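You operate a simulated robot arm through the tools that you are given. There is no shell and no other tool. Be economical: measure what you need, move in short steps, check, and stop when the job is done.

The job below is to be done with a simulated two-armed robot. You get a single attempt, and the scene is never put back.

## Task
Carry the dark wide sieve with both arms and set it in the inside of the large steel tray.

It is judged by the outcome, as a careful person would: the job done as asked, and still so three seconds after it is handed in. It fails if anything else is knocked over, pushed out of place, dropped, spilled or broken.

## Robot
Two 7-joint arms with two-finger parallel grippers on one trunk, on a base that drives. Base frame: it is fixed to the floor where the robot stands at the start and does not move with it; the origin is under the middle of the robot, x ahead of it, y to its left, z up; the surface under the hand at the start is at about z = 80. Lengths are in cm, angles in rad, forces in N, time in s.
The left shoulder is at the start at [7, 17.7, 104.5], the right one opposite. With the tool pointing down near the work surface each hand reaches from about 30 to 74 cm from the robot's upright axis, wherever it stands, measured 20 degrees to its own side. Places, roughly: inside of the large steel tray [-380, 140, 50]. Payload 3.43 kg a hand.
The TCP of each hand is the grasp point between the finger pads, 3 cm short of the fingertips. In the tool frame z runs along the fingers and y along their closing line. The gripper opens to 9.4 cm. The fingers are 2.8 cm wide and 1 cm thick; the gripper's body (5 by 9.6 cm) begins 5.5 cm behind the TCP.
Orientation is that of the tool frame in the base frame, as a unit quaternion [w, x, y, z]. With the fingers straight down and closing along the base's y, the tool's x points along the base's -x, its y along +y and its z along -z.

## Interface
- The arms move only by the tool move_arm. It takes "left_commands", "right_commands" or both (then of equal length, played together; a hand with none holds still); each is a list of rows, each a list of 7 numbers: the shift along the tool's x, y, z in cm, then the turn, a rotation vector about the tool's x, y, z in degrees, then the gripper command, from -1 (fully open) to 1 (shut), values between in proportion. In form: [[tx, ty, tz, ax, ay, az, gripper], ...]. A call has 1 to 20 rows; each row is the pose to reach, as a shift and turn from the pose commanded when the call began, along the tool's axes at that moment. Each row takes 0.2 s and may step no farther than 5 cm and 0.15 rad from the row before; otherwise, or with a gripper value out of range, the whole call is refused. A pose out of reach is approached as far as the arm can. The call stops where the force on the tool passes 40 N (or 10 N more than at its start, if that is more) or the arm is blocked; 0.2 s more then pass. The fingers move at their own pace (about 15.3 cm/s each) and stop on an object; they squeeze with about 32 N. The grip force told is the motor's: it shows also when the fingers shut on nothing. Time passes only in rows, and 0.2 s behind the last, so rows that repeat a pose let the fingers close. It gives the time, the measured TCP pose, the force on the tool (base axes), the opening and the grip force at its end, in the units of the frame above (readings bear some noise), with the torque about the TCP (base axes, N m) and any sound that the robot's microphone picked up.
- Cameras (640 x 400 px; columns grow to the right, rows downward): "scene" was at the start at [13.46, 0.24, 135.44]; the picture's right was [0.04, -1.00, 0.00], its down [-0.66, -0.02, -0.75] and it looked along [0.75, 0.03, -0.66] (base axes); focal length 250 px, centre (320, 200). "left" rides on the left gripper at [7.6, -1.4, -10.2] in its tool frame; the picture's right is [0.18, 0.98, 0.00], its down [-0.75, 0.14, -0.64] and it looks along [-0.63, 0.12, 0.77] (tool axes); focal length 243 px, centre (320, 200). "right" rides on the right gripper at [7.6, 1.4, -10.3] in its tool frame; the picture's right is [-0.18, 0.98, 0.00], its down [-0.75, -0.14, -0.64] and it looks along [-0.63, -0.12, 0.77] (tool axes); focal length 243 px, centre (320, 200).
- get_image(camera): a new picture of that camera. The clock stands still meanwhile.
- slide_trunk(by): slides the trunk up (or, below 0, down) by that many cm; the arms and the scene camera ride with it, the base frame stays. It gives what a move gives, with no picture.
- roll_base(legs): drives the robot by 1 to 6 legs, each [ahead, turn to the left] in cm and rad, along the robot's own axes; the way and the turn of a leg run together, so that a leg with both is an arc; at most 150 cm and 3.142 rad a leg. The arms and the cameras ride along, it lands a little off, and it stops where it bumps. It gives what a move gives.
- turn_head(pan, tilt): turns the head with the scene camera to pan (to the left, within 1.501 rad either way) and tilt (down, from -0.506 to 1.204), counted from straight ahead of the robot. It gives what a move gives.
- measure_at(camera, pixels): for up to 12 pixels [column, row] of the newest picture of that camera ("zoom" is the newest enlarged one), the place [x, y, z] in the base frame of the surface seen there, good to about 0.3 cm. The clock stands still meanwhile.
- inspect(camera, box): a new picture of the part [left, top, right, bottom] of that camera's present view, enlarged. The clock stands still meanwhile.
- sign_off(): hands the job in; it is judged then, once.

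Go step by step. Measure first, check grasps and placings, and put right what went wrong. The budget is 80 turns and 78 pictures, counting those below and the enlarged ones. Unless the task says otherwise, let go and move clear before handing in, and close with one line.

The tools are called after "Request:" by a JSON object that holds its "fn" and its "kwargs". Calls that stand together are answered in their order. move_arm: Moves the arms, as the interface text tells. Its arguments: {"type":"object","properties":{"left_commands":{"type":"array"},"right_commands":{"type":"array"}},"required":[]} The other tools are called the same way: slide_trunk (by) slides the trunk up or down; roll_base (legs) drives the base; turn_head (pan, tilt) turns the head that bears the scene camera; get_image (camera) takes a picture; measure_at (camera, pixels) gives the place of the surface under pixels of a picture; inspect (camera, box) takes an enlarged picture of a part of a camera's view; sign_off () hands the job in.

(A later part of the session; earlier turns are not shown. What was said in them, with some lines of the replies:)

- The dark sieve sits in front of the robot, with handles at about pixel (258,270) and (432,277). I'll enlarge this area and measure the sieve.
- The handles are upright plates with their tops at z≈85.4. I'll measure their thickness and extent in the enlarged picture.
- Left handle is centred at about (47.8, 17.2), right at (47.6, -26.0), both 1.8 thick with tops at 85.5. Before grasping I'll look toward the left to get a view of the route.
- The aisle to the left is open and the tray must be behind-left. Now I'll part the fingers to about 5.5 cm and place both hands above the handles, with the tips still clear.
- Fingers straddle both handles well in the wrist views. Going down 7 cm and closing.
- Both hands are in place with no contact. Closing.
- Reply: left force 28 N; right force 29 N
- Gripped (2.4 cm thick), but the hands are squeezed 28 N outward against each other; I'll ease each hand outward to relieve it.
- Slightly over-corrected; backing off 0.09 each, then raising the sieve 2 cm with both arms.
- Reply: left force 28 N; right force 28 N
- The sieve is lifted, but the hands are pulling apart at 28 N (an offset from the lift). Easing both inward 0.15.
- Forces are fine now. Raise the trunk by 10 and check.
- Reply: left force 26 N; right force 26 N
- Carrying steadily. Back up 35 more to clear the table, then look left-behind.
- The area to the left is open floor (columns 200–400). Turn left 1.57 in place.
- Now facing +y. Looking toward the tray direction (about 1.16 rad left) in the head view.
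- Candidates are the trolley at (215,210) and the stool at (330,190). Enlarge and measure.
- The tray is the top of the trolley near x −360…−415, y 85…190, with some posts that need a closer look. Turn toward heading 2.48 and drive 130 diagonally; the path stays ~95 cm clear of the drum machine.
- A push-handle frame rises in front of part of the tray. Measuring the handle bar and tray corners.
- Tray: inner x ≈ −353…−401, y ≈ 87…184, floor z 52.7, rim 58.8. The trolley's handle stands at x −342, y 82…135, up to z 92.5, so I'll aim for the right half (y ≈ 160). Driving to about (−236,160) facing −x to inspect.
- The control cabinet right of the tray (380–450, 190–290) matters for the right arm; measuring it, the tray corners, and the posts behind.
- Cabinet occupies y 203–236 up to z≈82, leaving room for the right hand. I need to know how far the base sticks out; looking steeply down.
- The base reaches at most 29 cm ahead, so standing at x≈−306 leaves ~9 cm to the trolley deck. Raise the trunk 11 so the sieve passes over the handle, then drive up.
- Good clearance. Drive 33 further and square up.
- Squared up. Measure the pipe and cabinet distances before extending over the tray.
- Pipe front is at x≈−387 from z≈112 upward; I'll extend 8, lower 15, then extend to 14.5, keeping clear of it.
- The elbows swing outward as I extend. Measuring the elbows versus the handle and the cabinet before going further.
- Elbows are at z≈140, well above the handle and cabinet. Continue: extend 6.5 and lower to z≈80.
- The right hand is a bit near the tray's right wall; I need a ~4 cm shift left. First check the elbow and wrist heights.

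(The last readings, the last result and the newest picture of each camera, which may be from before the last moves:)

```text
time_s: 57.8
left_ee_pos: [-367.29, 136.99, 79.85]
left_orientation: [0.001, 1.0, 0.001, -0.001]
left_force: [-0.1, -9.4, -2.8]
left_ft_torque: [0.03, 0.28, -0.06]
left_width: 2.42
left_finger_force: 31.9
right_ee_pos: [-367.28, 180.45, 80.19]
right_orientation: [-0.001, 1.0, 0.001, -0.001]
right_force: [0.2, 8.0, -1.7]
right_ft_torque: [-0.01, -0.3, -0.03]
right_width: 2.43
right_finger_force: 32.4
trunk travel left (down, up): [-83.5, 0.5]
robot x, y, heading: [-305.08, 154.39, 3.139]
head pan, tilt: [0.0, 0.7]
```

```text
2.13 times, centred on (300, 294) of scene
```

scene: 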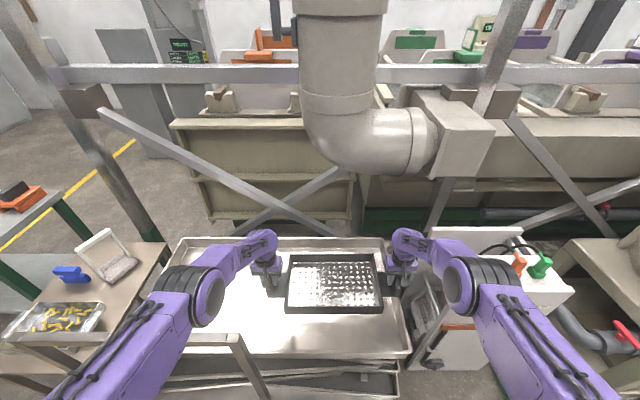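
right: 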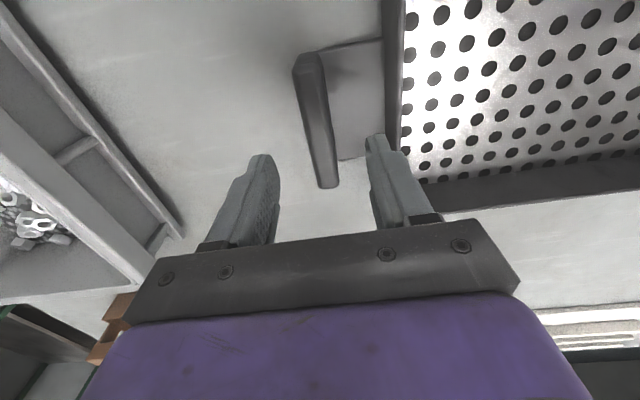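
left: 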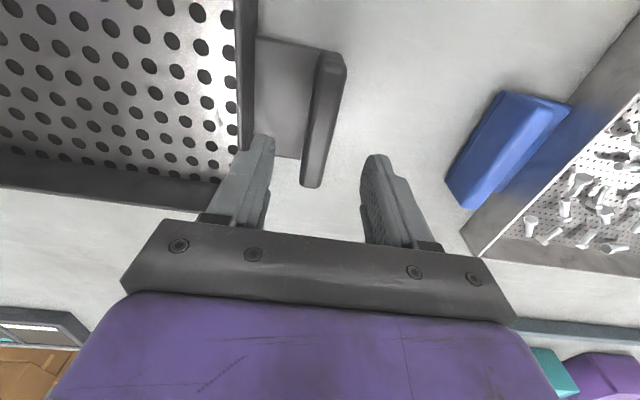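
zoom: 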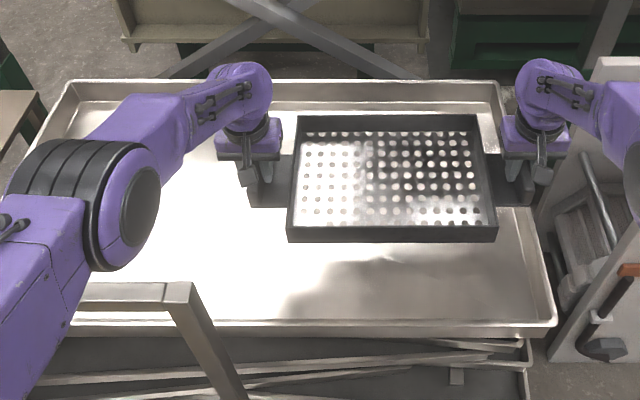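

Lowering further like this would bring the left elbow (y 125–137, now underside ≈107) onto the handle (z 92.5). I'll retreat by the same path and come back standing ~30 cm further right, so the left arm slants in clear of the handle post.

Request:
{"fn": "move_arm", "kwargs": {"left_commands": [[0, 0, -2.5, 0, 0, 0, 1], [0, 0, -5, 0, 0, 0, 1], [0, 0, -7.5, 0, 0, 0, 1], [0, 0, -10, 0, 0, 0, 1], [0, 0, -12.5, 0, 0, 0, 1], [2.5, 0, -13, 0, 0, 0, 1], [5, 0, -14, 0, 0, 0, 1], [6.5, 0, -16, 0, 0, 0, 1], [6.5, 0, -18, 0, 0, 0, 1], [6.5, 0, -20.5, 0, 0, 0, 1], [6.5, 0, -23, 0, 0, 0, 1], [6.5, 0, -25.5, 0, 0, 0, 1], [6.5, 0, -28, 0, 0, 0, 1], [9, 0, -28, 0, 0, 0, 1], [11.5, 0, -28, 0, 0, 0, 1], [14, 0, -28, 0, 0, 0, 1], [14, 0, -28, 0, 0, 0, 1]], "right_commands": [[0, 0, -2.5, 0, 0, 0, 1], [0, 0, -5, 0, 0, 0, 1], [0, 0, -7.5, 0, 0, 0, 1], [0, 0, -10, 0, 0, 0, 1], [0, 0, -12.5, 0, 0, 0, 1], [2.5, 0, -13, 0, 0, 0, 1], [5, 0, -14, 0, 0, 0, 1], [6.5, 0, -16, 0, 0, 0, 1], [6.5, 0, -18, 0, 0, 0, 1], [6.5, 0, -20.5, 0, 0, 0, 1], [6.5, 0, -23, 0, 0, 0, 1], [6.5, 0, -25.5, 0, 0, 0, 1], [6.5, 0, -28, 0, 0, 0, 1], [9, 0, -28, 0, 0, 0, 1], [11.5, 0, -28, 0, 0, 0, 1], [14, 0, -28, 0, 0, 0, 1], [14, 0, -28, 0, 0, 0, 1]]}}

Request:
{"fn": "roll_base", "kwargs": {"legs": [[-75, 0]]}}

Request:
{"fn": "get_image", "kwargs": {"camera": "scene"}}

```text
time_s: 61.4
left_ee_pos: [-353.57, 136.84, 108.03]
left_orientation: [0.001, 1.0, 0.0, 0.0]
left_force: [0.0, -24.8, -2.1]
left_ft_torque: [-0.01, 0.04, -0.17]
left_width: 2.45
left_finger_force: 32.2
right_ee_pos: [-353.45, 180.39, 108.04]
right_orientation: [-0.001, 1.0, 0.001, 0.001]
right_force: [-0.6, 25.1, -1.7]
right_ft_torque: [-0.02, -0.01, -0.17]
right_width: 2.41
right_finger_force: 31.9
trunk travel left (down, up): [-83.5, 0.5]
robot x, y, heading: [-304.93, 154.34, 3.143]
head pan, tilt: [0.0, 0.7]
```

```text
time_s: 65.5
left_ee_pos: [-277.59, 136.82, 107.82]
left_orientation: [0.001, 1.0, 0.001, 0.0]
left_force: [0.2, -23.7, -2.3]
left_ft_torque: [0.08, 0.04, -0.18]
left_width: 2.42
left_finger_force: 31.9
right_ee_pos: [-277.36, 180.28, 108.03]
right_orientation: [0.0, 1.0, 0.001, 0.0]
right_force: [-1.4, 24.8, -2.3]
right_ft_torque: [-0.04, -0.07, -0.18]
right_width: 2.44
right_finger_force: 31.6
trunk travel left (down, up): [-83.5, 0.5]
robot x, y, heading: [-229.1, 154.18, -3.143]
head pan, tilt: [0.0, 0.7]
```

```text
51 pictures are left
```

scene: 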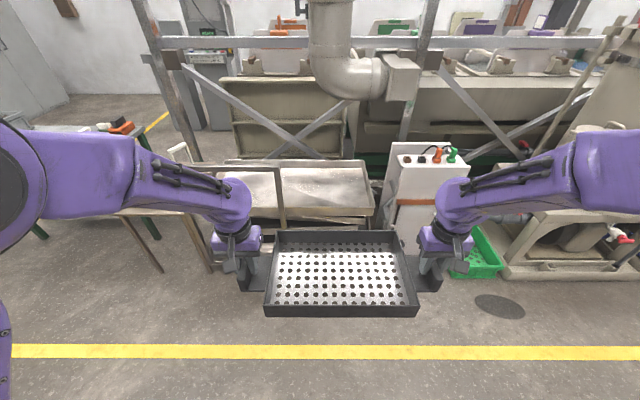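

Free space here: shift both hands 31.5 cm to the robot's left (tool +y), also relieving the squeeze, before driving in.

Request:
{"fn": "move_arm", "kwargs": {"left_commands": [[0, 0.15, 0, 0, 0, 0, 1], [0, 2.5, 0, 0, 0, 0, 1], [0, 5, 0, 0, 0, 0, 1], [0, 7.5, 0, 0, 0, 0, 1], [0, 10, 0, 0, 0, 0, 1], [0, 12.5, 0, 0, 0, 0, 1], [0, 15, 0, 0, 0, 0, 1], [0, 15.1, 0, 0, 0, 0, 1]], "right_commands": [[0, -0.15, 0, 0, 0, 0, 1], [0, 2.2, 0, 0, 0, 0, 1], [0, 4.7, 0, 0, 0, 0, 1], [0, 7.2, 0, 0, 0, 0, 1], [0, 9.7, 0, 0, 0, 0, 1], [0, 12.2, 0, 0, 0, 0, 1], [0, 14.7, 0, 0, 0, 0, 1], [0, 14.8, 0, 0, 0, 0, 1]]}}

```text
time_s: 67.3
left_ee_pos: [-277.64, 121.99, 107.79]
left_orientation: [0.0, 1.0, 0.0, 0.001]
left_force: [1.3, 35.6, -1.7]
left_ft_torque: [-0.05, -0.31, -0.14]
left_width: 2.43
left_finger_force: 32.0
right_ee_pos: [-277.41, 165.36, 108.06]
right_orientation: [0.001, 1.0, 0.001, -0.001]
right_force: [-1.4, -36.3, -1.8]
right_ft_torque: [0.03, 0.27, -0.35]
right_width: 2.43
right_finger_force: 32.1
trunk travel left (down, up): [-83.5, 0.5]
robot x, y, heading: [-229.0, 154.46, -3.141]
head pan, tilt: [0.0, 0.7]
```

Lateral force flipped to 36 N; ease inward 0.25 each, then continue shifting in a smaller chunk.

Request:
{"fn": "move_arm", "kwargs": {"left_commands": [[0, -0.12, 0, 0, 0, 0, 1], [0, -0.25, 0, 0, 0, 0, 1], [0, 1.75, 0, 0, 0, 0, 1], [0, 3.75, 0, 0, 0, 0, 1], [0, 5.75, 0, 0, 0, 0, 1], [0, 7.75, 0, 0, 0, 0, 1], [0, 7.75, 0, 0, 0, 0, 1]], "right_commands": [[0, 0.12, 0, 0, 0, 0, 1], [0, 0.25, 0, 0, 0, 0, 1], [0, 2.25, 0, 0, 0, 0, 1], [0, 4.25, 0, 0, 0, 0, 1], [0, 6.25, 0, 0, 0, 0, 1], [0, 8.25, 0, 0, 0, 0, 1], [0, 8.25, 0, 0, 0, 0, 1]]}}

Request:
{"fn": "get_image", "kwargs": {"camera": "scene"}}

```text
time_s: 68.9
left_ee_pos: [-277.59, 113.72, 107.86]
left_orientation: [0.002, 1.0, 0.001, 0.0]
left_force: [0.0, -10.7, -2.6]
left_ft_torque: [0.05, 0.28, -0.02]
left_width: 2.43
left_finger_force: 32.3
right_ee_pos: [-277.51, 157.08, 108.21]
right_orientation: [0.001, 1.0, -0.001, 0.0]
right_force: [0.5, 11.5, -1.7]
right_ft_torque: [-0.2, -0.3, 0.14]
right_width: 2.42
right_finger_force: 32.0
trunk travel left (down, up): [-83.5, 0.5]
robot x, y, heading: [-229.3, 154.02, -3.143]
head pan, tilt: [0.0, 0.7]
```

```text
50 pictures are left
```

scene: 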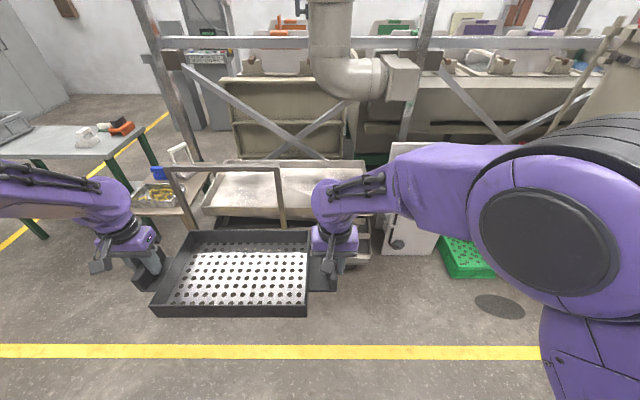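

Working well. Shift 8 cm more.

Request:
{"fn": "move_arm", "kwargs": {"left_commands": [[0, 2, 0, 0, 0, 0, 1], [0, 4, 0, 0, 0, 0, 1], [0, 6, 0, 0, 0, 0, 1], [0, 8, 0, 0, 0, 0, 1], [0, 8, 0, 0, 0, 0, 1]], "right_commands": [[0, 2, 0, 0, 0, 0, 1], [0, 4, 0, 0, 0, 0, 1], [0, 6, 0, 0, 0, 0, 1], [0, 8, 0, 0, 0, 0, 1], [0, 8, 0, 0, 0, 0, 1]]}}

Request:
{"fn": "get_image", "kwargs": {"camera": "scene"}}

Request:
{"fn": "measure_at", "kwargs": {"camera": "scene", "pixels": [[320, 352], [400, 280]]}}

```text
time_s: 70.1
left_ee_pos: [-277.69, 106.16, 108.02]
left_orientation: [-0.004, 1.0, -0.001, 0.0]
left_force: [-3.4, 6.0, 1.2]
left_ft_torque: [0.29, -0.49, 0.7]
left_width: 2.52
left_finger_force: 31.8
right_ee_pos: [-279.21, 149.7, 110.65]
right_orientation: [0.048, 0.998, -0.026, -0.003]
right_force: [4.1, -5.9, -5.6]
right_ft_torque: [0.94, 0.4, 1.08]
right_width: 2.9
right_finger_force: 31.8
trunk travel left (down, up): [-83.5, 0.5]
robot x, y, heading: [-229.33, 154.31, -3.139]
head pan, tilt: [0.0, 0.7]
stopped in row 5 (right hand): the force on the tool passed its limit at 41 N (the readings are from after the stop); the commanded pose is now the measured one
```

```text
49 pictures are left
```

scene: 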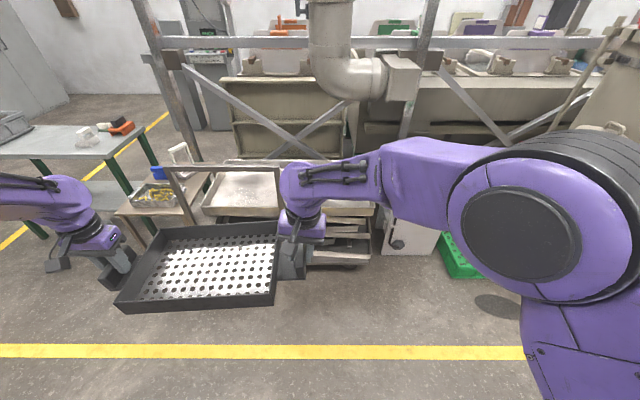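

```text
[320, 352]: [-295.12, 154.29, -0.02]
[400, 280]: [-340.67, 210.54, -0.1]
```

The right arm reached its limit: its hand twisted ~6° and rose 2.6 cm. Bring both back ~4.8 cm to the right and restore the right hand's pose.

Request:
{"fn": "move_arm", "kwargs": {"left_commands": [[0, -1.2, 0, 0, 0, 0, 1], [0, -2.4, 0, 0, 0, 0, 1], [0, -3.6, 0, -0.2, 0, 0, 1], [0, -4.85, 0, -0.4, 0, 0, 1], [0, -4.85, 0, -0.4, 0, 0, 1]], "right_commands": [[0.4, -1.2, 0.6, 1.4, 0, -0.75, 1], [0.8, -2.4, 1.3, 2.7, 0.1, -1.5, 1], [1.2, -3.55, 1.9, 4.1, 0.2, -2.3, 1], [1.6, -4.7, 2.6, 5.5, 0.3, -3, 1], [1.6, -4.7, 2.6, 5.5, 0.3, -3, 1]]}}

Request:
{"fn": "get_image", "kwargs": {"camera": "scene"}}

Request:
{"fn": "get_image", "kwargs": {"camera": "right"}}

```text
time_s: 71.3
left_ee_pos: [-277.62, 110.85, 108.11]
left_orientation: [0.002, 1.0, -0.001, 0.002]
left_force: [1.7, -18.6, -2.6]
left_ft_torque: [0.03, -0.6, -0.4]
left_width: 2.42
left_finger_force: 32.1
right_ee_pos: [-277.42, 154.2, 107.86]
right_orientation: [0.0, 1.0, -0.004, -0.001]
right_force: [-0.7, 18.4, -3.0]
right_ft_torque: [0.02, 0.58, -0.14]
right_width: 2.43
right_finger_force: 32.2
trunk travel left (down, up): [-83.5, 0.5]
robot x, y, heading: [-228.74, 153.99, -3.142]
head pan, tilt: [0.0, 0.7]
```

```text
48 pictures are left
```

scene: 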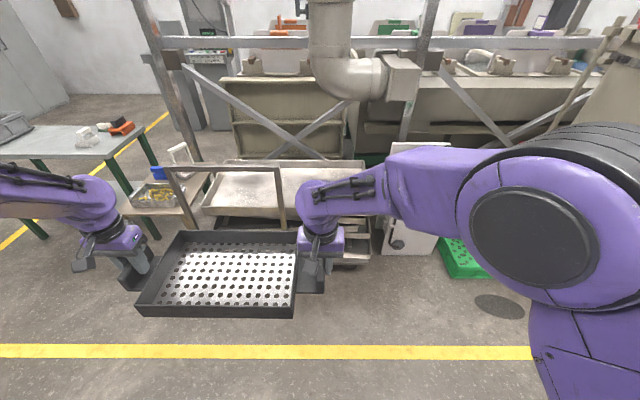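

```text
47 pictures are left
```

right: 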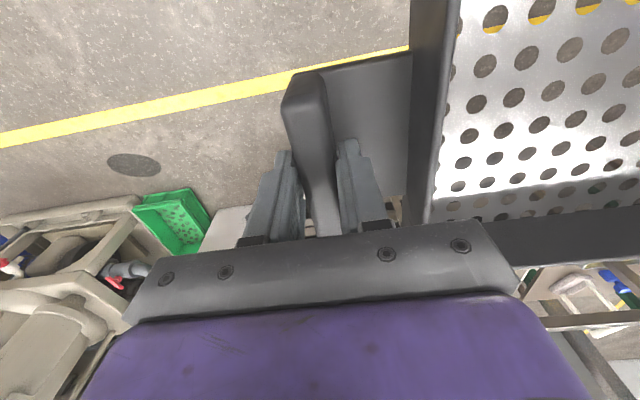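

Restored, grip sound (handle centred between pads). Now drive around to come in at ~0.15 rad from the right: first to about (−250,195), facing π+0.15.

Request:
{"fn": "roll_base", "kwargs": {"legs": [[0, -1.1], [46.4, 0], [0, 1.25]]}}

Request:
{"fn": "get_image", "kwargs": {"camera": "scene"}}

```text
time_s: 80.0
left_ee_pos: [-291.92, 146.23, 108.06]
left_orientation: [0.003, 0.998, 0.069, 0.001]
left_force: [5.0, -34.6, -2.0]
left_ft_torque: [0.05, -0.08, -0.21]
left_width: 2.44
left_finger_force: 32.5
right_ee_pos: [-297.83, 189.16, 107.93]
right_orientation: [0.002, 0.998, 0.065, -0.002]
right_force: [-4.4, 34.6, -2.6]
right_ft_torque: [0.07, 0.04, 0.26]
right_width: 2.43
right_finger_force: 32.2
trunk travel left (down, up): [-83.5, 0.5]
robot x, y, heading: [-250.16, 195.85, -3.0]
head pan, tilt: [0.0, 0.7]
```

```text
46 pictures are left
```

scene: 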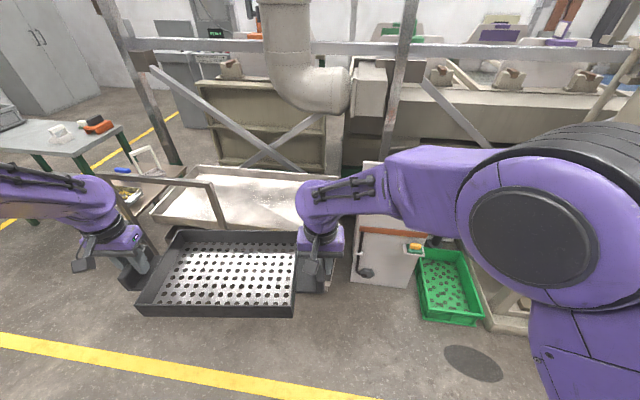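

Relieve the 35 N squeeze (hands apart 0.25 each), then drive 45 ahead.

Request:
{"fn": "move_arm", "kwargs": {"left_commands": [[0, 0.12, 0, 0, 0, 0, 1], [0, 0.24, 0, 0, 0, 0, 1], [0, 0.24, 0, 0, 0, 0, 1]], "right_commands": [[0, -0.12, 0, 0, 0, 0, 1], [0, -0.24, 0, 0, 0, 0, 1], [0, -0.24, 0, 0, 0, 0, 1]]}}

Request:
{"fn": "roll_base", "kwargs": {"legs": [[0, 0.01], [48, 0]]}}

Request:
{"fn": "get_image", "kwargs": {"camera": "scene"}}

```text
time_s: 80.8
left_ee_pos: [-291.84, 146.1, 108.07]
left_orientation: [-0.001, 0.998, 0.069, 0.001]
left_force: [-6.1, 41.4, -2.6]
left_ft_torque: [-0.13, 0.36, -0.14]
left_width: 2.43
left_finger_force: 31.8
right_ee_pos: [-297.71, 189.11, 107.99]
right_orientation: [0.006, 0.998, 0.065, -0.002]
right_force: [5.4, -41.2, -1.8]
right_ft_torque: [0.04, -0.43, 0.2]
right_width: 2.43
right_finger_force: 31.5
trunk travel left (down, up): [-83.5, 0.5]
robot x, y, heading: [-250.07, 195.67, -3.003]
head pan, tilt: [0.0, 0.7]
```

```text
time_s: 83.9
left_ee_pos: [-338.16, 138.2, 108.2]
left_orientation: [0.001, 0.997, 0.076, -0.001]
left_force: [-5.0, 45.5, -2.9]
left_ft_torque: [-0.16, -0.08, -0.29]
left_width: 2.44
left_finger_force: 32.6
right_ee_pos: [-344.68, 181.12, 108.04]
right_orientation: [0.005, 0.997, 0.074, -0.002]
right_force: [6.2, -44.6, -1.4]
right_ft_torque: [-0.02, 0.03, -0.1]
right_width: 2.43
right_finger_force: 32.0
trunk travel left (down, up): [-83.5, 0.5]
robot x, y, heading: [-297.21, 188.5, -2.984]
head pan, tilt: [0.0, 0.7]
```

```text
45 pictures are left
```

scene: 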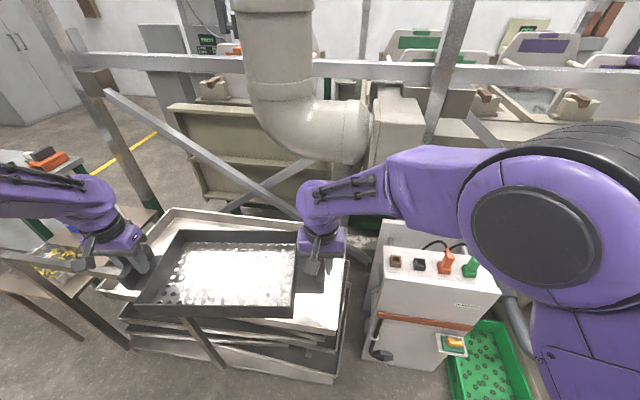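

Overshot a bit the other way (45 N); ease back half, then roll the last 12 cm.

Request:
{"fn": "move_arm", "kwargs": {"left_commands": [[0, -0.07, 0, 0, 0, 0, 1], [0, -0.13, 0, 0, 0, 0, 1], [0, -0.13, 0, 0, 0, 0, 1]], "right_commands": [[0, 0.07, 0, 0, 0, 0, 1], [0, 0.13, 0, 0, 0, 0, 1], [0, 0.13, 0, 0, 0, 0, 1]]}}

Request:
{"fn": "roll_base", "kwargs": {"legs": [[11.5, 0]]}}

```text
time_s: 84.7
left_ee_pos: [-338.23, 138.19, 108.31]
left_orientation: [0.002, 0.997, 0.075, 0.0]
left_force: [2.0, -15.2, -2.2]
left_ft_torque: [-0.12, 0.01, -0.15]
left_width: 2.43
left_finger_force: 32.3
right_ee_pos: [-344.79, 181.26, 107.98]
right_orientation: [0.004, 0.997, 0.073, -0.001]
right_force: [-1.2, 16.6, -1.9]
right_ft_torque: [-0.02, -0.09, 0.28]
right_width: 2.45
right_finger_force: 32.3
trunk travel left (down, up): [-83.5, 0.5]
robot x, y, heading: [-297.06, 188.48, -2.986]
head pan, tilt: [0.0, 0.7]
```

```text
time_s: 86.0
left_ee_pos: [-349.37, 136.65, 108.45]
left_orientation: [0.002, 0.997, 0.075, -0.003]
left_force: [5.7, -28.7, -1.2]
left_ft_torque: [-0.09, 0.8, -0.27]
left_width: 2.43
left_finger_force: 32.1
right_ee_pos: [-355.87, 179.49, 108.26]
right_orientation: [0.005, 0.997, 0.072, -0.003]
right_force: [-4.5, 28.7, -1.8]
right_ft_torque: [0.22, -0.73, 0.14]
right_width: 2.42
right_finger_force: 32.2
trunk travel left (down, up): [-83.5, 0.5]
robot x, y, heading: [-308.67, 186.94, -2.987]
head pan, tilt: [0.0, 0.7]
```

Positioned at (−308.7,186.9). Extend 9, then lower 10, then check.

Request:
{"fn": "move_arm", "kwargs": {"left_commands": [[-1.5, 0.08, 0, 0, 0, 0, 1], [-3, 0.08, 0, 0, 0, 0, 1], [-5, 0.08, 0, 0, 0, 0, 1], [-7, 0.08, 0, 0, 0, 0, 1], [-9, 0.08, 0, 0, 0, 0, 1], [-9, 0.08, 2, 0, 0, 0, 1], [-9, 0.08, 4, 0, 0, 0, 1], [-9, 0.08, 6, 0, 0, 0, 1], [-9, 0.08, 8, 0, 0, 0, 1], [-9, 0.08, 10, 0, 0, 0, 1], [-9, 0.08, 10, 0, 0, 0, 1]], "right_commands": [[-1.5, -0.08, 0, 0, 0, 0, 1], [-3, -0.08, 0, 0, 0, 0, 1], [-5, -0.08, 0, 0, 0, 0, 1], [-7, -0.08, 0, 0, 0, 0, 1], [-9, -0.08, 0, 0, 0, 0, 1], [-9, -0.08, 2, 0, 0, 0, 1], [-9, -0.08, 4, 0, 0, 0, 1], [-9, -0.08, 6, 0, 0, 0, 1], [-9, -0.08, 8, 0, 0, 0, 1], [-9, -0.08, 10, 0, 0, 0, 1], [-9, -0.08, 10, 0, 0, 0, 1]]}}

Request:
{"fn": "get_image", "kwargs": {"camera": "scene"}}

```text
time_s: 88.4
left_ee_pos: [-358.51, 135.23, 98.1]
left_orientation: [0.001, 0.997, 0.076, 0.0]
left_force: [-1.8, 14.2, -3.2]
left_ft_torque: [-0.07, -0.02, -0.13]
left_width: 2.46
left_finger_force: 32.0
right_ee_pos: [-365.33, 177.99, 97.88]
right_orientation: [0.005, 0.997, 0.073, -0.002]
right_force: [3.8, -13.8, -2.4]
right_ft_torque: [-0.02, -0.02, 0.23]
right_width: 2.44
right_finger_force: 32.5
trunk travel left (down, up): [-83.5, 0.5]
robot x, y, heading: [-308.49, 186.81, -2.988]
head pan, tilt: [0.0, 0.7]
```

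```text
44 pictures are left
```

scene: 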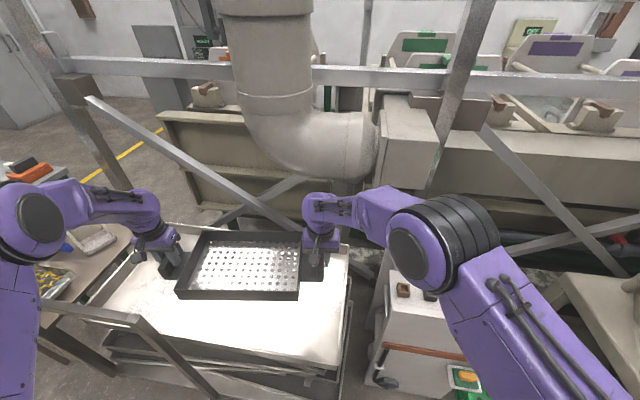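

Going well. Measure left and right elbows and the handle post.

Request:
{"fn": "measure_at", "kwargs": {"camera": "scene", "pixels": [[40, 220], [20, 260], [65, 200], [100, 205], [20, 310], [135, 320], [415, 260], [470, 240], [380, 205], [330, 245], [340, 165], [300, 265]]}}

```text
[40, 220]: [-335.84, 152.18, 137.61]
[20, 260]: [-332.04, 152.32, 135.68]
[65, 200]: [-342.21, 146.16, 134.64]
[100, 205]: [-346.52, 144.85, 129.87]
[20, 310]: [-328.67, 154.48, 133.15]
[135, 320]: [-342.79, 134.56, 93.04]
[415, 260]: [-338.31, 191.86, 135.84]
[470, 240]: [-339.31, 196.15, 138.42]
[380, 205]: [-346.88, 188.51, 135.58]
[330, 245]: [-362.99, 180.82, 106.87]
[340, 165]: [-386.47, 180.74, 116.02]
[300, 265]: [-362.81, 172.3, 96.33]
```

Left elbow's inner face is y≈152, outer ≈140, clearing the handle end (135). Extend 8 more with 1.5 cm to the right, lowering to z≈84.

Request:
{"fn": "move_arm", "kwargs": {"left_commands": [[-1.5, -0.5, 1, 0, 0, 0, 1], [-3, -1, 2, 0, 0, 0, 1], [-5, -1.5, 3, 0, 0, 0, 1], [-7, -1.5, 4, 0, 0, 0, 1], [-8.5, -1.5, 5, 0, 0, 0, 1], [-8.5, -1.5, 7, 0, 0, 0, 1], [-8.5, -1.5, 9, 0, 0, 0, 1], [-8.5, -1.5, 11, 0, 0, 0, 1], [-8.5, -1.5, 13, 0, 0, 0, 1], [-8.5, -1.5, 13, 0, 0, 0, 1]], "right_commands": [[-1.5, -0.5, 1, 0, 0, 0, 1], [-3, -1, 2, 0, 0, 0, 1], [-5, -1.5, 3, 0, 0, 0, 1], [-7, -1.5, 4, 0, 0, 0, 1], [-8.5, -1.5, 5, 0, 0, 0, 1], [-8.5, -1.5, 7, 0, 0, 0, 1], [-8.5, -1.5, 9, 0, 0, 0, 1], [-8.5, -1.5, 11, 0, 0, 0, 1], [-8.5, -1.5, 13, 0, 0, 0, 1], [-8.5, -1.5, 13, 0, 0, 0, 1]]}}

Request:
{"fn": "get_image", "kwargs": {"camera": "scene"}}

```text
time_s: 89.6
left_ee_pos: [-367.16, 136.05, 92.65]
left_orientation: [-0.004, 0.997, 0.072, 0.002]
left_force: [2.9, 3.2, -2.0]
left_ft_torque: [-0.02, 0.28, -0.74]
left_width: 2.48
left_finger_force: 32.1
left hand out of reach, approached as far as the arm can: row 6
right_ee_pos: [-372.51, 179.08, 93.23]
right_orientation: [0.012, 0.997, 0.07, 0.0]
right_force: [-3.6, -3.3, -2.3]
right_ft_torque: [0.09, -0.28, -0.81]
right_width: 2.46
right_finger_force: 31.8
right hand out of reach, approached as far as the arm can: row 5, 6
trunk travel left (down, up): [-83.5, 0.5]
robot x, y, heading: [-308.43, 186.9, -2.987]
head pan, tilt: [0.0, 0.7]
stopped in row 6 (left hand): the force on the tool passed its limit at 45 N (the readings are from after the stop); the commanded pose is now the measured one
```

```text
43 pictures are left
```

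scene: 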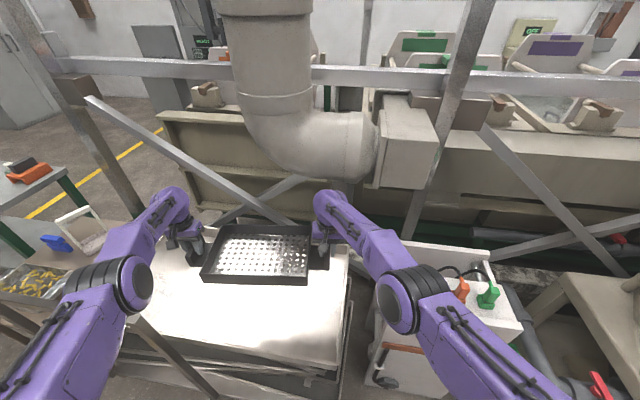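

Arms are at full stretch with the trunk this high, so the trunk must come down. Check the left arm vs. handle post first.

Request:
{"fn": "inspect", "kwargs": {"camera": "scene", "box": [30, 180, 290, 400]}}

Request:
{"fn": "measure_at", "kwargs": {"camera": "scene", "pixels": [[137, 285], [110, 285], [75, 285], [95, 320], [150, 245], [165, 215], [130, 330], [40, 370], [400, 305], [440, 285], [360, 235], [500, 380]]}}

```text
1.82 times, centred on (160, 290) of scene
```

zoom: 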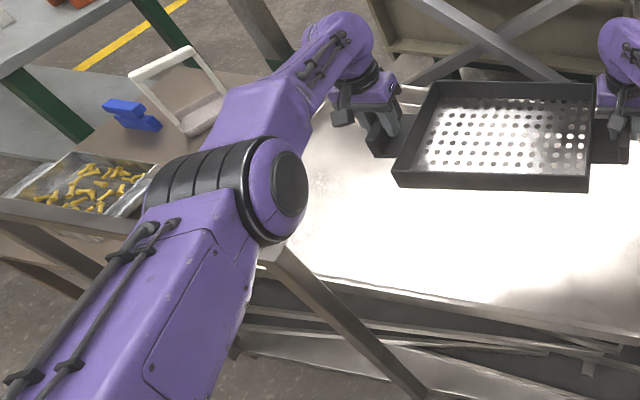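

```text
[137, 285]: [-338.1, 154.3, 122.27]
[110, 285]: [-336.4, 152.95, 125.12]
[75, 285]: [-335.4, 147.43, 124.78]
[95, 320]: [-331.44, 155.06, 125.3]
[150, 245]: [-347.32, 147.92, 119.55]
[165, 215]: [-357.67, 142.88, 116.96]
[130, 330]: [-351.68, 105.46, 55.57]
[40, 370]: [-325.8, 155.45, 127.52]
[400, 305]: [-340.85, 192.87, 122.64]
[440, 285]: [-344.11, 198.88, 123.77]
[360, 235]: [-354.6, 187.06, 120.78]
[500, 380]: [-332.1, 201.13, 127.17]
```

Elbow's outer face is ≥143 in y, the handle ends at 135.5: clear. Lower the trunk 15 first, then re-level the hands.

Request:
{"fn": "slide_trunk", "kwargs": {"by": -15}}

Request:
{"fn": "get_image", "kwargs": {"camera": "scene"}}

```text
time_s: 91.4
left_ee_pos: [-367.05, 136.06, 77.5]
left_orientation: [-0.004, 0.997, 0.073, 0.002]
left_force: [3.6, 4.3, -2.6]
left_ft_torque: [-0.02, -0.32, -0.76]
left_width: 2.44
left_finger_force: 32.1
right_ee_pos: [-372.43, 179.15, 78.31]
right_orientation: [0.011, 0.998, 0.07, 0.001]
right_force: [-2.2, -6.4, -1.9]
right_ft_torque: [-0.01, 0.29, -0.71]
right_width: 2.44
right_finger_force: 32.1
trunk travel left (down, up): [-68.5, 15.5]
robot x, y, heading: [-308.51, 186.59, -2.989]
head pan, tilt: [0.0, 0.7]
```

```text
41 pictures are left
```

scene: 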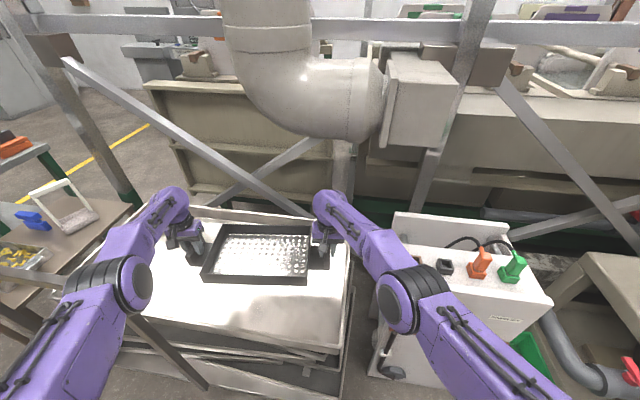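

Re-level: raise both hands ~8 relative to the trunk (regains reach), levelling the right hand and squaring the pair.

Request:
{"fn": "move_arm", "kwargs": {"left_commands": [[0, 0, -2, 0, 0, 0, 1], [0, 0, -4, -0.1, 0, 0, 1], [0.2, 0, -6, -0.3, -0.1, -0.1, 1], [0.5, 0, -8, -0.45, -0.2, -0.2, 1], [0.5, 0, -8, -0.45, -0.2, -0.2, 1]], "right_commands": [[0, 0, -1.8, 0.3, 0, -0.1, 1], [0, 0, -3.6, 0.6, 0, -0.2, 1], [-0.2, 0, -5.4, 0.9, 0, -0.3, 1], [-0.5, 0, -7.2, 1.2, 0, -0.45, 1], [-0.5, 0, -7.2, 1.2, 0, -0.45, 1]]}}

```text
time_s: 92.6
left_ee_pos: [-366.77, 136.04, 85.56]
left_orientation: [-0.002, 0.997, 0.074, 0.0]
left_force: [-1.2, 21.5, -2.3]
left_ft_torque: [-0.09, -0.06, -0.34]
left_width: 2.41
left_finger_force: 31.7
right_ee_pos: [-372.96, 179.0, 85.33]
right_orientation: [0.001, 0.997, 0.076, 0.0]
right_force: [0.8, -20.7, -2.2]
right_ft_torque: [0.09, 0.01, -0.51]
right_width: 2.44
right_finger_force: 31.9
trunk travel left (down, up): [-68.5, 15.5]
robot x, y, heading: [-308.21, 186.66, -2.986]
head pan, tilt: [0.0, 0.7]
```

Level and squared. Lower the trunk 15 and check.

Request:
{"fn": "slide_trunk", "kwargs": {"by": -15}}

Request:
{"fn": "get_image", "kwargs": {"camera": "scene"}}

Request:
{"fn": "get_image", "kwargs": {"camera": "left"}}

Request:
{"fn": "get_image", "kwargs": {"camera": "right"}}

```text
time_s: 94.3
left_ee_pos: [-366.76, 136.16, 70.76]
left_orientation: [-0.003, 0.997, 0.074, -0.001]
left_force: [-1.9, 33.4, -3.0]
left_ft_torque: [-0.16, -0.02, -0.42]
left_width: 2.4
left_finger_force: 32.2
right_ee_pos: [-372.84, 178.95, 70.61]
right_orientation: [0.001, 0.997, 0.075, 0.0]
right_force: [2.4, -33.3, -2.3]
right_ft_torque: [-0.01, 0.03, -0.47]
right_width: 2.42
right_finger_force: 32.1
trunk travel left (down, up): [-53.5, 30.5]
robot x, y, heading: [-308.63, 186.78, -2.984]
head pan, tilt: [0.0, 0.7]
```

```text
40 pictures are left
```

scene: 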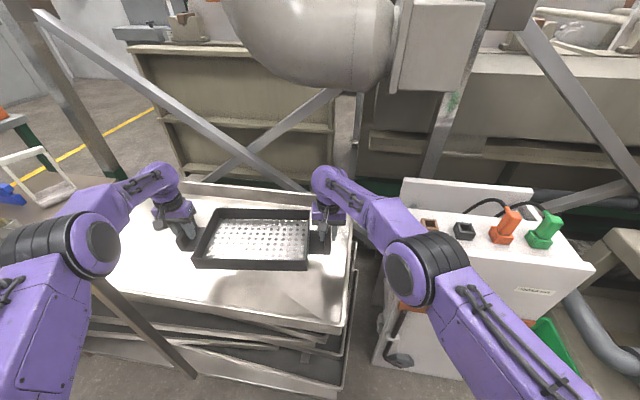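

```text
39 pictures are left
```

left: 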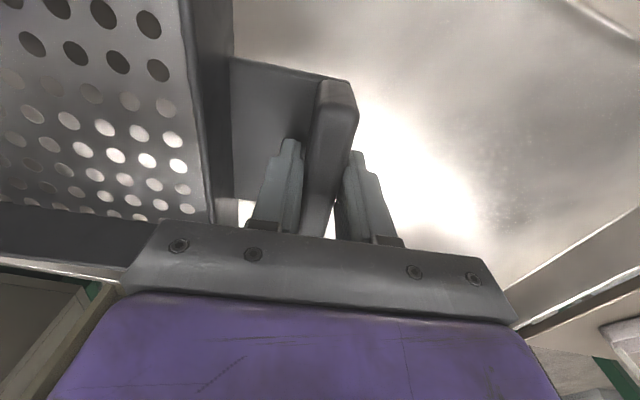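

```text
38 pictures are left
```

right: 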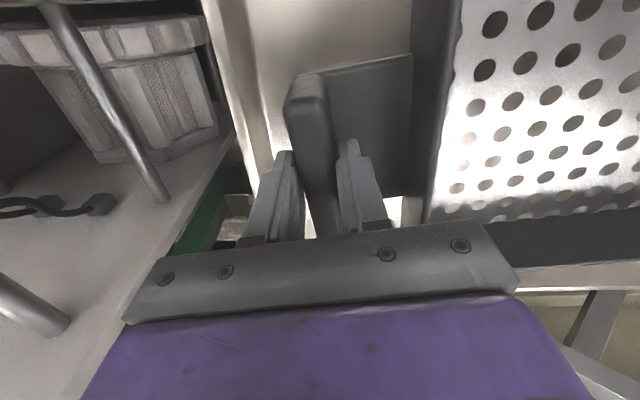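

Measure the left elbow against the handle (now close in height) and the tray's right wall near the right fingers.

Request:
{"fn": "measure_at", "kwargs": {"camera": "scene", "pixels": [[95, 245], [60, 235], [15, 235], [20, 300], [95, 200], [75, 330], [150, 350], [102, 285], [75, 200], [350, 270], [340, 325], [355, 240]]}}

Request:
{"fn": "measure_at", "kwargs": {"camera": "right", "pixels": [[235, 60], [250, 60], [270, 60], [245, 130], [225, 60], [290, 40], [295, 85], [305, 180]]}}

```text
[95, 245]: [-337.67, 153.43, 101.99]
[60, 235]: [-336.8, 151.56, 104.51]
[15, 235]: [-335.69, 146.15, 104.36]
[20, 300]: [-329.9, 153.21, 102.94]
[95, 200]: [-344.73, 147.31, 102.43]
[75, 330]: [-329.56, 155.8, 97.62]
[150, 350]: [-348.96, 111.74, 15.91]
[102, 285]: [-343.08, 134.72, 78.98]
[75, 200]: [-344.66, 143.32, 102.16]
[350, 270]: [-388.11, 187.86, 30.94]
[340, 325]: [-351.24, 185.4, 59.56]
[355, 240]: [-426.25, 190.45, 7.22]
```

```text
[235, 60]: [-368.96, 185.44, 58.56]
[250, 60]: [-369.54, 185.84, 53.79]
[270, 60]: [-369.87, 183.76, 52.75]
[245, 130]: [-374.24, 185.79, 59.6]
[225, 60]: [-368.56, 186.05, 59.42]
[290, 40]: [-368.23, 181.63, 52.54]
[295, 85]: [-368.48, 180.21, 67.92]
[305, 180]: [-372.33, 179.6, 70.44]
```

Clearances: ~5 cm at the elbow, ~4 cm at the right wall. Relieve the 33 N pull, then lower 11.5.

Request:
{"fn": "move_arm", "kwargs": {"left_commands": [[0, -0.05, 0, 0, 0, 0, 1], [0, -0.1, 0, 0, 0, 0, 1], [0, -0.1, 0, 0, 0, 0, 1]], "right_commands": [[0, 0.05, 0, 0, 0, 0, 1], [0, 0.1, 0, 0, 0, 0, 1], [0, 0.1, 0, 0, 0, 0, 1]]}}

Request:
{"fn": "slide_trunk", "kwargs": {"by": -11.5}}

Request:
{"fn": "get_image", "kwargs": {"camera": "scene"}}

```text
time_s: 95.1
left_ee_pos: [-366.81, 136.0, 70.76]
left_orientation: [-0.001, 0.997, 0.074, 0.0]
left_force: [-2.3, 28.0, -2.5]
left_ft_torque: [-0.14, 0.06, -0.4]
left_width: 2.44
left_finger_force: 32.0
right_ee_pos: [-373.1, 179.11, 70.31]
right_orientation: [0.001, 0.997, 0.075, -0.001]
right_force: [1.9, -27.8, -1.5]
right_ft_torque: [-0.03, -0.1, -0.48]
right_width: 2.4
right_finger_force: 31.8
trunk travel left (down, up): [-53.5, 30.5]
robot x, y, heading: [-308.72, 186.49, -2.984]
head pan, tilt: [0.0, 0.7]
```

```text
time_s: 96.6
left_ee_pos: [-366.69, 136.07, 59.28]
left_orientation: [-0.001, 0.997, 0.074, 0.0]
left_force: [-2.2, 26.6, -3.5]
left_ft_torque: [-0.16, 0.14, -0.38]
left_width: 2.42
left_finger_force: 31.9
right_ee_pos: [-372.96, 179.08, 59.1]
right_orientation: [0.001, 0.997, 0.075, 0.0]
right_force: [1.8, -27.2, -2.2]
right_ft_torque: [0.02, -0.19, -0.41]
right_width: 2.45
right_finger_force: 32.1
trunk travel left (down, up): [-42.0, 42.0]
robot x, y, heading: [-308.52, 186.66, -2.989]
head pan, tilt: [0.0, 0.7]
```

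```text
37 pictures are left
```

scene: 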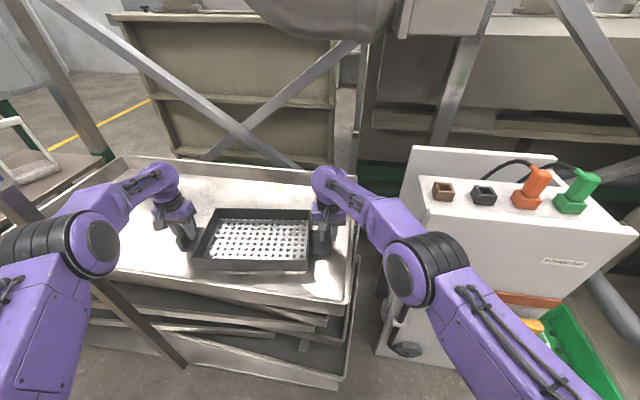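

Sieve is ~1.5 cm above the tray floor. Lower slowly with the arms until contact shows.

Request:
{"fn": "move_arm", "kwargs": {"left_commands": [[0, -0.08, 0.3, 0, 0, 0, 1], [0, -0.08, 0.6, 0, 0, 0, 1], [0, -0.08, 0.9, 0, 0, 0, 1], [0, -0.08, 1.2, 0, 0, 0, 1], [0, -0.08, 1.2, 0, 0, 0, 1]], "right_commands": [[0, 0.08, 0.3, 0, 0, 0, 1], [0, 0.08, 0.6, 0, 0, 0, 1], [0, 0.08, 0.9, 0, 0, 0, 1], [0, 0.08, 1.1, 0, 0, 0, 1], [0, 0.08, 1.1, 0, 0, 0, 1]]}}

Request:
{"fn": "inspect", "kwargs": {"camera": "scene", "box": [130, 150, 390, 320]}}

```text
time_s: 97.8
left_ee_pos: [-366.68, 136.15, 58.13]
left_orientation: [-0.001, 0.997, 0.075, 0.0]
left_force: [-2.7, 19.7, 0.4]
left_ft_torque: [-0.16, 0.04, -0.25]
left_width: 2.4
left_finger_force: 31.9
right_ee_pos: [-372.98, 179.16, 58.11]
right_orientation: [0.003, 0.997, 0.074, -0.005]
right_force: [-2.9, -22.6, 14.4]
right_ft_torque: [-0.04, -0.75, -0.27]
right_width: 2.4
right_finger_force: 32.3
trunk travel left (down, up): [-42.0, 42.0]
robot x, y, heading: [-308.71, 186.91, -2.984]
head pan, tilt: [0.0, 0.7]
```

```text
2.35 times, centred on (260, 235) of scene
```

zoom: 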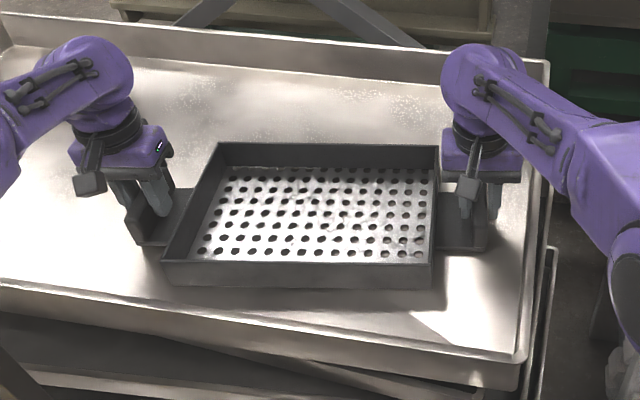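

Right side is on the tray floor (14 N up), left barely touching. Lower the left a bit.

Request:
{"fn": "move_arm", "kwargs": {"left_commands": [[0, 0, 0.15, 0, 0, 0, 1], [0, 0, 0.3, 0, 0, 0, 1], [0, 0, 0.3, 0, 0, 0, 1]], "right_commands": [[0, 0, 0, 0, 0, 0, 1], [0, 0, 0, 0, 0, 0, 1], [0, 0, 0, 0, 0, 0, 1]]}}

Request:
{"fn": "measure_at", "kwargs": {"camera": "zoom", "pixels": [[200, 275], [420, 280], [425, 150], [230, 150], [185, 200], [465, 220], [300, 300], [330, 210], [155, 205], [485, 247], [160, 240], [455, 250]]}}

```text
time_s: 98.6
left_ee_pos: [-366.53, 136.05, 57.89]
left_orientation: [0.0, 0.997, 0.075, -0.001]
left_force: [-2.2, 16.5, 1.6]
left_ft_torque: [-0.06, -0.37, -0.26]
left_width: 2.4
left_finger_force: 31.8
right_ee_pos: [-373.03, 179.01, 58.1]
right_orientation: [0.001, 0.997, 0.075, -0.004]
right_force: [-6.3, -22.3, 22.3]
right_ft_torque: [-0.09, 0.15, -0.31]
right_width: 2.42
right_finger_force: 32.0
trunk travel left (down, up): [-42.0, 42.0]
robot x, y, heading: [-308.25, 186.95, -2.987]
head pan, tilt: [0.0, 0.7]
```

```text
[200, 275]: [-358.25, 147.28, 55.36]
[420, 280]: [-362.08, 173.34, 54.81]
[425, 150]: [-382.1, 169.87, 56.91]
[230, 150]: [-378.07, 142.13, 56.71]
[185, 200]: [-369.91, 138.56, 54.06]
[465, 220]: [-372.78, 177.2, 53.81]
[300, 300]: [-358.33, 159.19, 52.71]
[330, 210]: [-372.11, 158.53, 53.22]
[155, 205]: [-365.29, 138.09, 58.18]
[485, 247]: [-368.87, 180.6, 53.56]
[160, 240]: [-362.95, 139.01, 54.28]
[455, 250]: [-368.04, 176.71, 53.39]
```

Left bracket reads z≈54.1 vs 53.8 on the right, so ~0.2–0.3 remains on the left. Lower left 0.25, ease right up 0.1.

Request:
{"fn": "move_arm", "kwargs": {"left_commands": [[0, 0, 0.12, 0, 0, 0, 1], [0, 0, 0.25, 0, 0, 0, 1], [0, 0, 0.25, 0, 0, 0, 1]], "right_commands": [[0, 0, -0.05, 0, 0, 0, 1], [0, 0, -0.1, 0, 0, 0, 1], [0, 0, -0.1, 0, 0, 0, 1]]}}

```text
time_s: 99.4
left_ee_pos: [-366.53, 136.21, 57.66]
left_orientation: [0.0, 0.997, 0.075, 0.0]
left_force: [0.1, 12.2, 7.0]
left_ft_torque: [0.04, -0.69, -0.49]
left_width: 2.42
left_finger_force: 31.9
right_ee_pos: [-372.83, 179.12, 58.11]
right_orientation: [0.001, 0.997, 0.075, -0.004]
right_force: [-7.5, -17.5, 19.6]
right_ft_torque: [-0.09, 0.28, -0.46]
right_width: 2.45
right_finger_force: 31.8
trunk travel left (down, up): [-42.0, 42.0]
robot x, y, heading: [-308.5, 186.64, -2.986]
head pan, tilt: [0.0, 0.7]
```

Both sides rest on the floor. Open both to about 4.2 cm and hold.

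Request:
{"fn": "move_arm", "kwargs": {"left_commands": [[0, 0, 0, 0, 0, 0, 0.35], [0, 0, 0, 0, 0, 0, 0.15], [0, 0, 0, 0, 0, 0, 0.1], [0, 0, 0, 0, 0, 0, 0.1]], "right_commands": [[0, 0, 0, 0, 0, 0, 0.35], [0, 0, 0, 0, 0, 0, 0.15], [0, 0, 0, 0, 0, 0, 0.1], [0, 0, 0, 0, 0, 0, 0.1]]}}

Request:
{"fn": "get_image", "kwargs": {"camera": "left"}}

Request:
{"fn": "get_image", "kwargs": {"camera": "right"}}

```text
time_s: 100.4
left_ee_pos: [-366.74, 136.15, 57.42]
left_orientation: [0.0, 0.997, 0.075, 0.0]
left_force: [-0.9, 0.2, 0.4]
left_ft_torque: [-0.04, 0.04, -0.01]
left_width: 4.24
left_finger_force: 0.1
right_ee_pos: [-372.89, 179.14, 57.85]
right_orientation: [0.002, 0.997, 0.075, -0.001]
right_force: [-0.5, -0.1, -0.3]
right_ft_torque: [0.01, -0.02, -0.03]
right_width: 4.23
right_finger_force: 0.0
trunk travel left (down, up): [-42.0, 42.0]
robot x, y, heading: [-308.9, 186.76, -2.985]
head pan, tilt: [0.0, 0.7]
```

```text
35 pictures are left
```

left: 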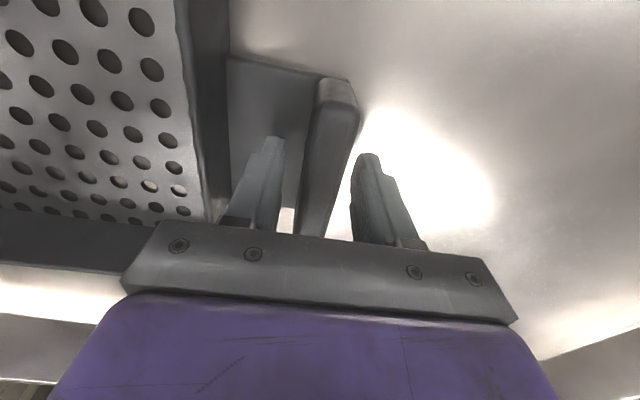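

```text
34 pictures are left
```

right: 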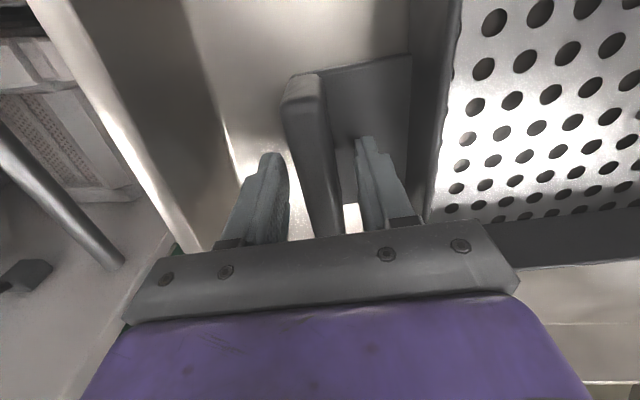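

Both grippers are free. Raise straight up with the trunk (reverse of the way down).

Request:
{"fn": "slide_trunk", "kwargs": {"by": 5}}

Request:
{"fn": "slide_trunk", "kwargs": {"by": 30}}

Request:
{"fn": "get_image", "kwargs": {"camera": "scene"}}

```text
time_s: 101.3
left_ee_pos: [-366.8, 136.19, 62.48]
left_orientation: [-0.001, 0.997, 0.075, 0.001]
left_force: [-0.3, 0.3, 0.1]
left_ft_torque: [0.01, 0.0, -0.03]
left_width: 4.24
left_finger_force: 0.1
right_ee_pos: [-372.91, 178.98, 62.84]
right_orientation: [0.001, 0.997, 0.076, -0.001]
right_force: [-0.4, 1.1, -0.6]
right_ft_torque: [0.05, -0.01, -0.02]
right_width: 4.23
right_finger_force: 0.0
trunk travel left (down, up): [-47.0, 37.0]
robot x, y, heading: [-308.35, 186.73, -2.984]
head pan, tilt: [0.0, 0.7]
```

```text
time_s: 104.3
left_ee_pos: [-366.76, 136.21, 92.42]
left_orientation: [-0.001, 0.997, 0.075, 0.0]
left_force: [0.6, 0.4, -0.1]
left_ft_torque: [0.01, -0.01, -0.01]
left_width: 4.22
left_finger_force: 0.1
right_ee_pos: [-372.95, 179.05, 92.82]
right_orientation: [0.002, 0.997, 0.075, -0.001]
right_force: [-0.4, -0.2, -0.1]
right_ft_torque: [0.03, 0.0, 0.0]
right_width: 4.23
right_finger_force: 0.0
trunk travel left (down, up): [-77.0, 7.0]
robot x, y, heading: [-308.39, 186.4, -2.989]
head pan, tilt: [0.0, 0.7]
```

```text
33 pictures are left
```

scene: 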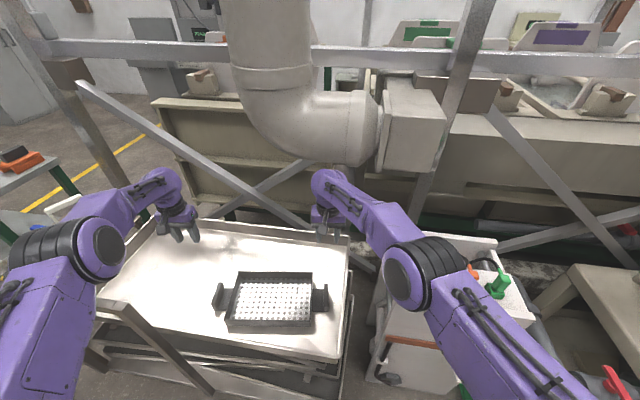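

The sieve sits free in the tray and the hands are 30 cm above it. A close-up to confirm it's flat and inside.

Request:
{"fn": "inspect", "kwargs": {"camera": "scene", "box": [90, 200, 370, 375]}}

Request:
{"fn": "measure_at", "kwargs": {"camera": "scene", "pixels": [[219, 290], [323, 295], [232, 327], [308, 327], [235, 275], [310, 276], [230, 298], [317, 300], [270, 300]]}}

```text
2.29 times, centred on (230, 288) of scene
```

zoom: 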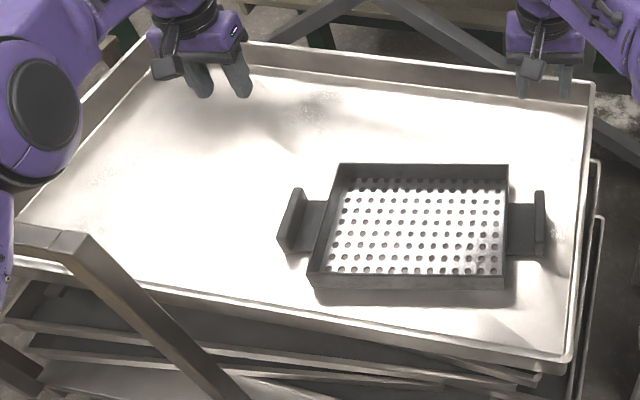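

```text
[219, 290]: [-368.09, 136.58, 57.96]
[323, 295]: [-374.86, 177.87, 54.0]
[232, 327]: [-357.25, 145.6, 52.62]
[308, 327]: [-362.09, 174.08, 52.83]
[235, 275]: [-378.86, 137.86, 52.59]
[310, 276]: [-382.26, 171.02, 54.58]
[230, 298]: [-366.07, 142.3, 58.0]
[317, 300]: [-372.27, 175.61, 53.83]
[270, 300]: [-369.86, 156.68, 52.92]
```

The close-up shows the sieve flat on the tray floor, all of it inside the walls. Both hands are clear and nothing else has moved, so I'm handing in.

Request:
{"fn": "sign_off", "kwargs": {}}

```text
The job is handed in.
```

The dark wide sieve was carried with both arms and now rests flat inside the large steel tray, turned about 0.15 rad from the tray's edges, with both hands released and clear.
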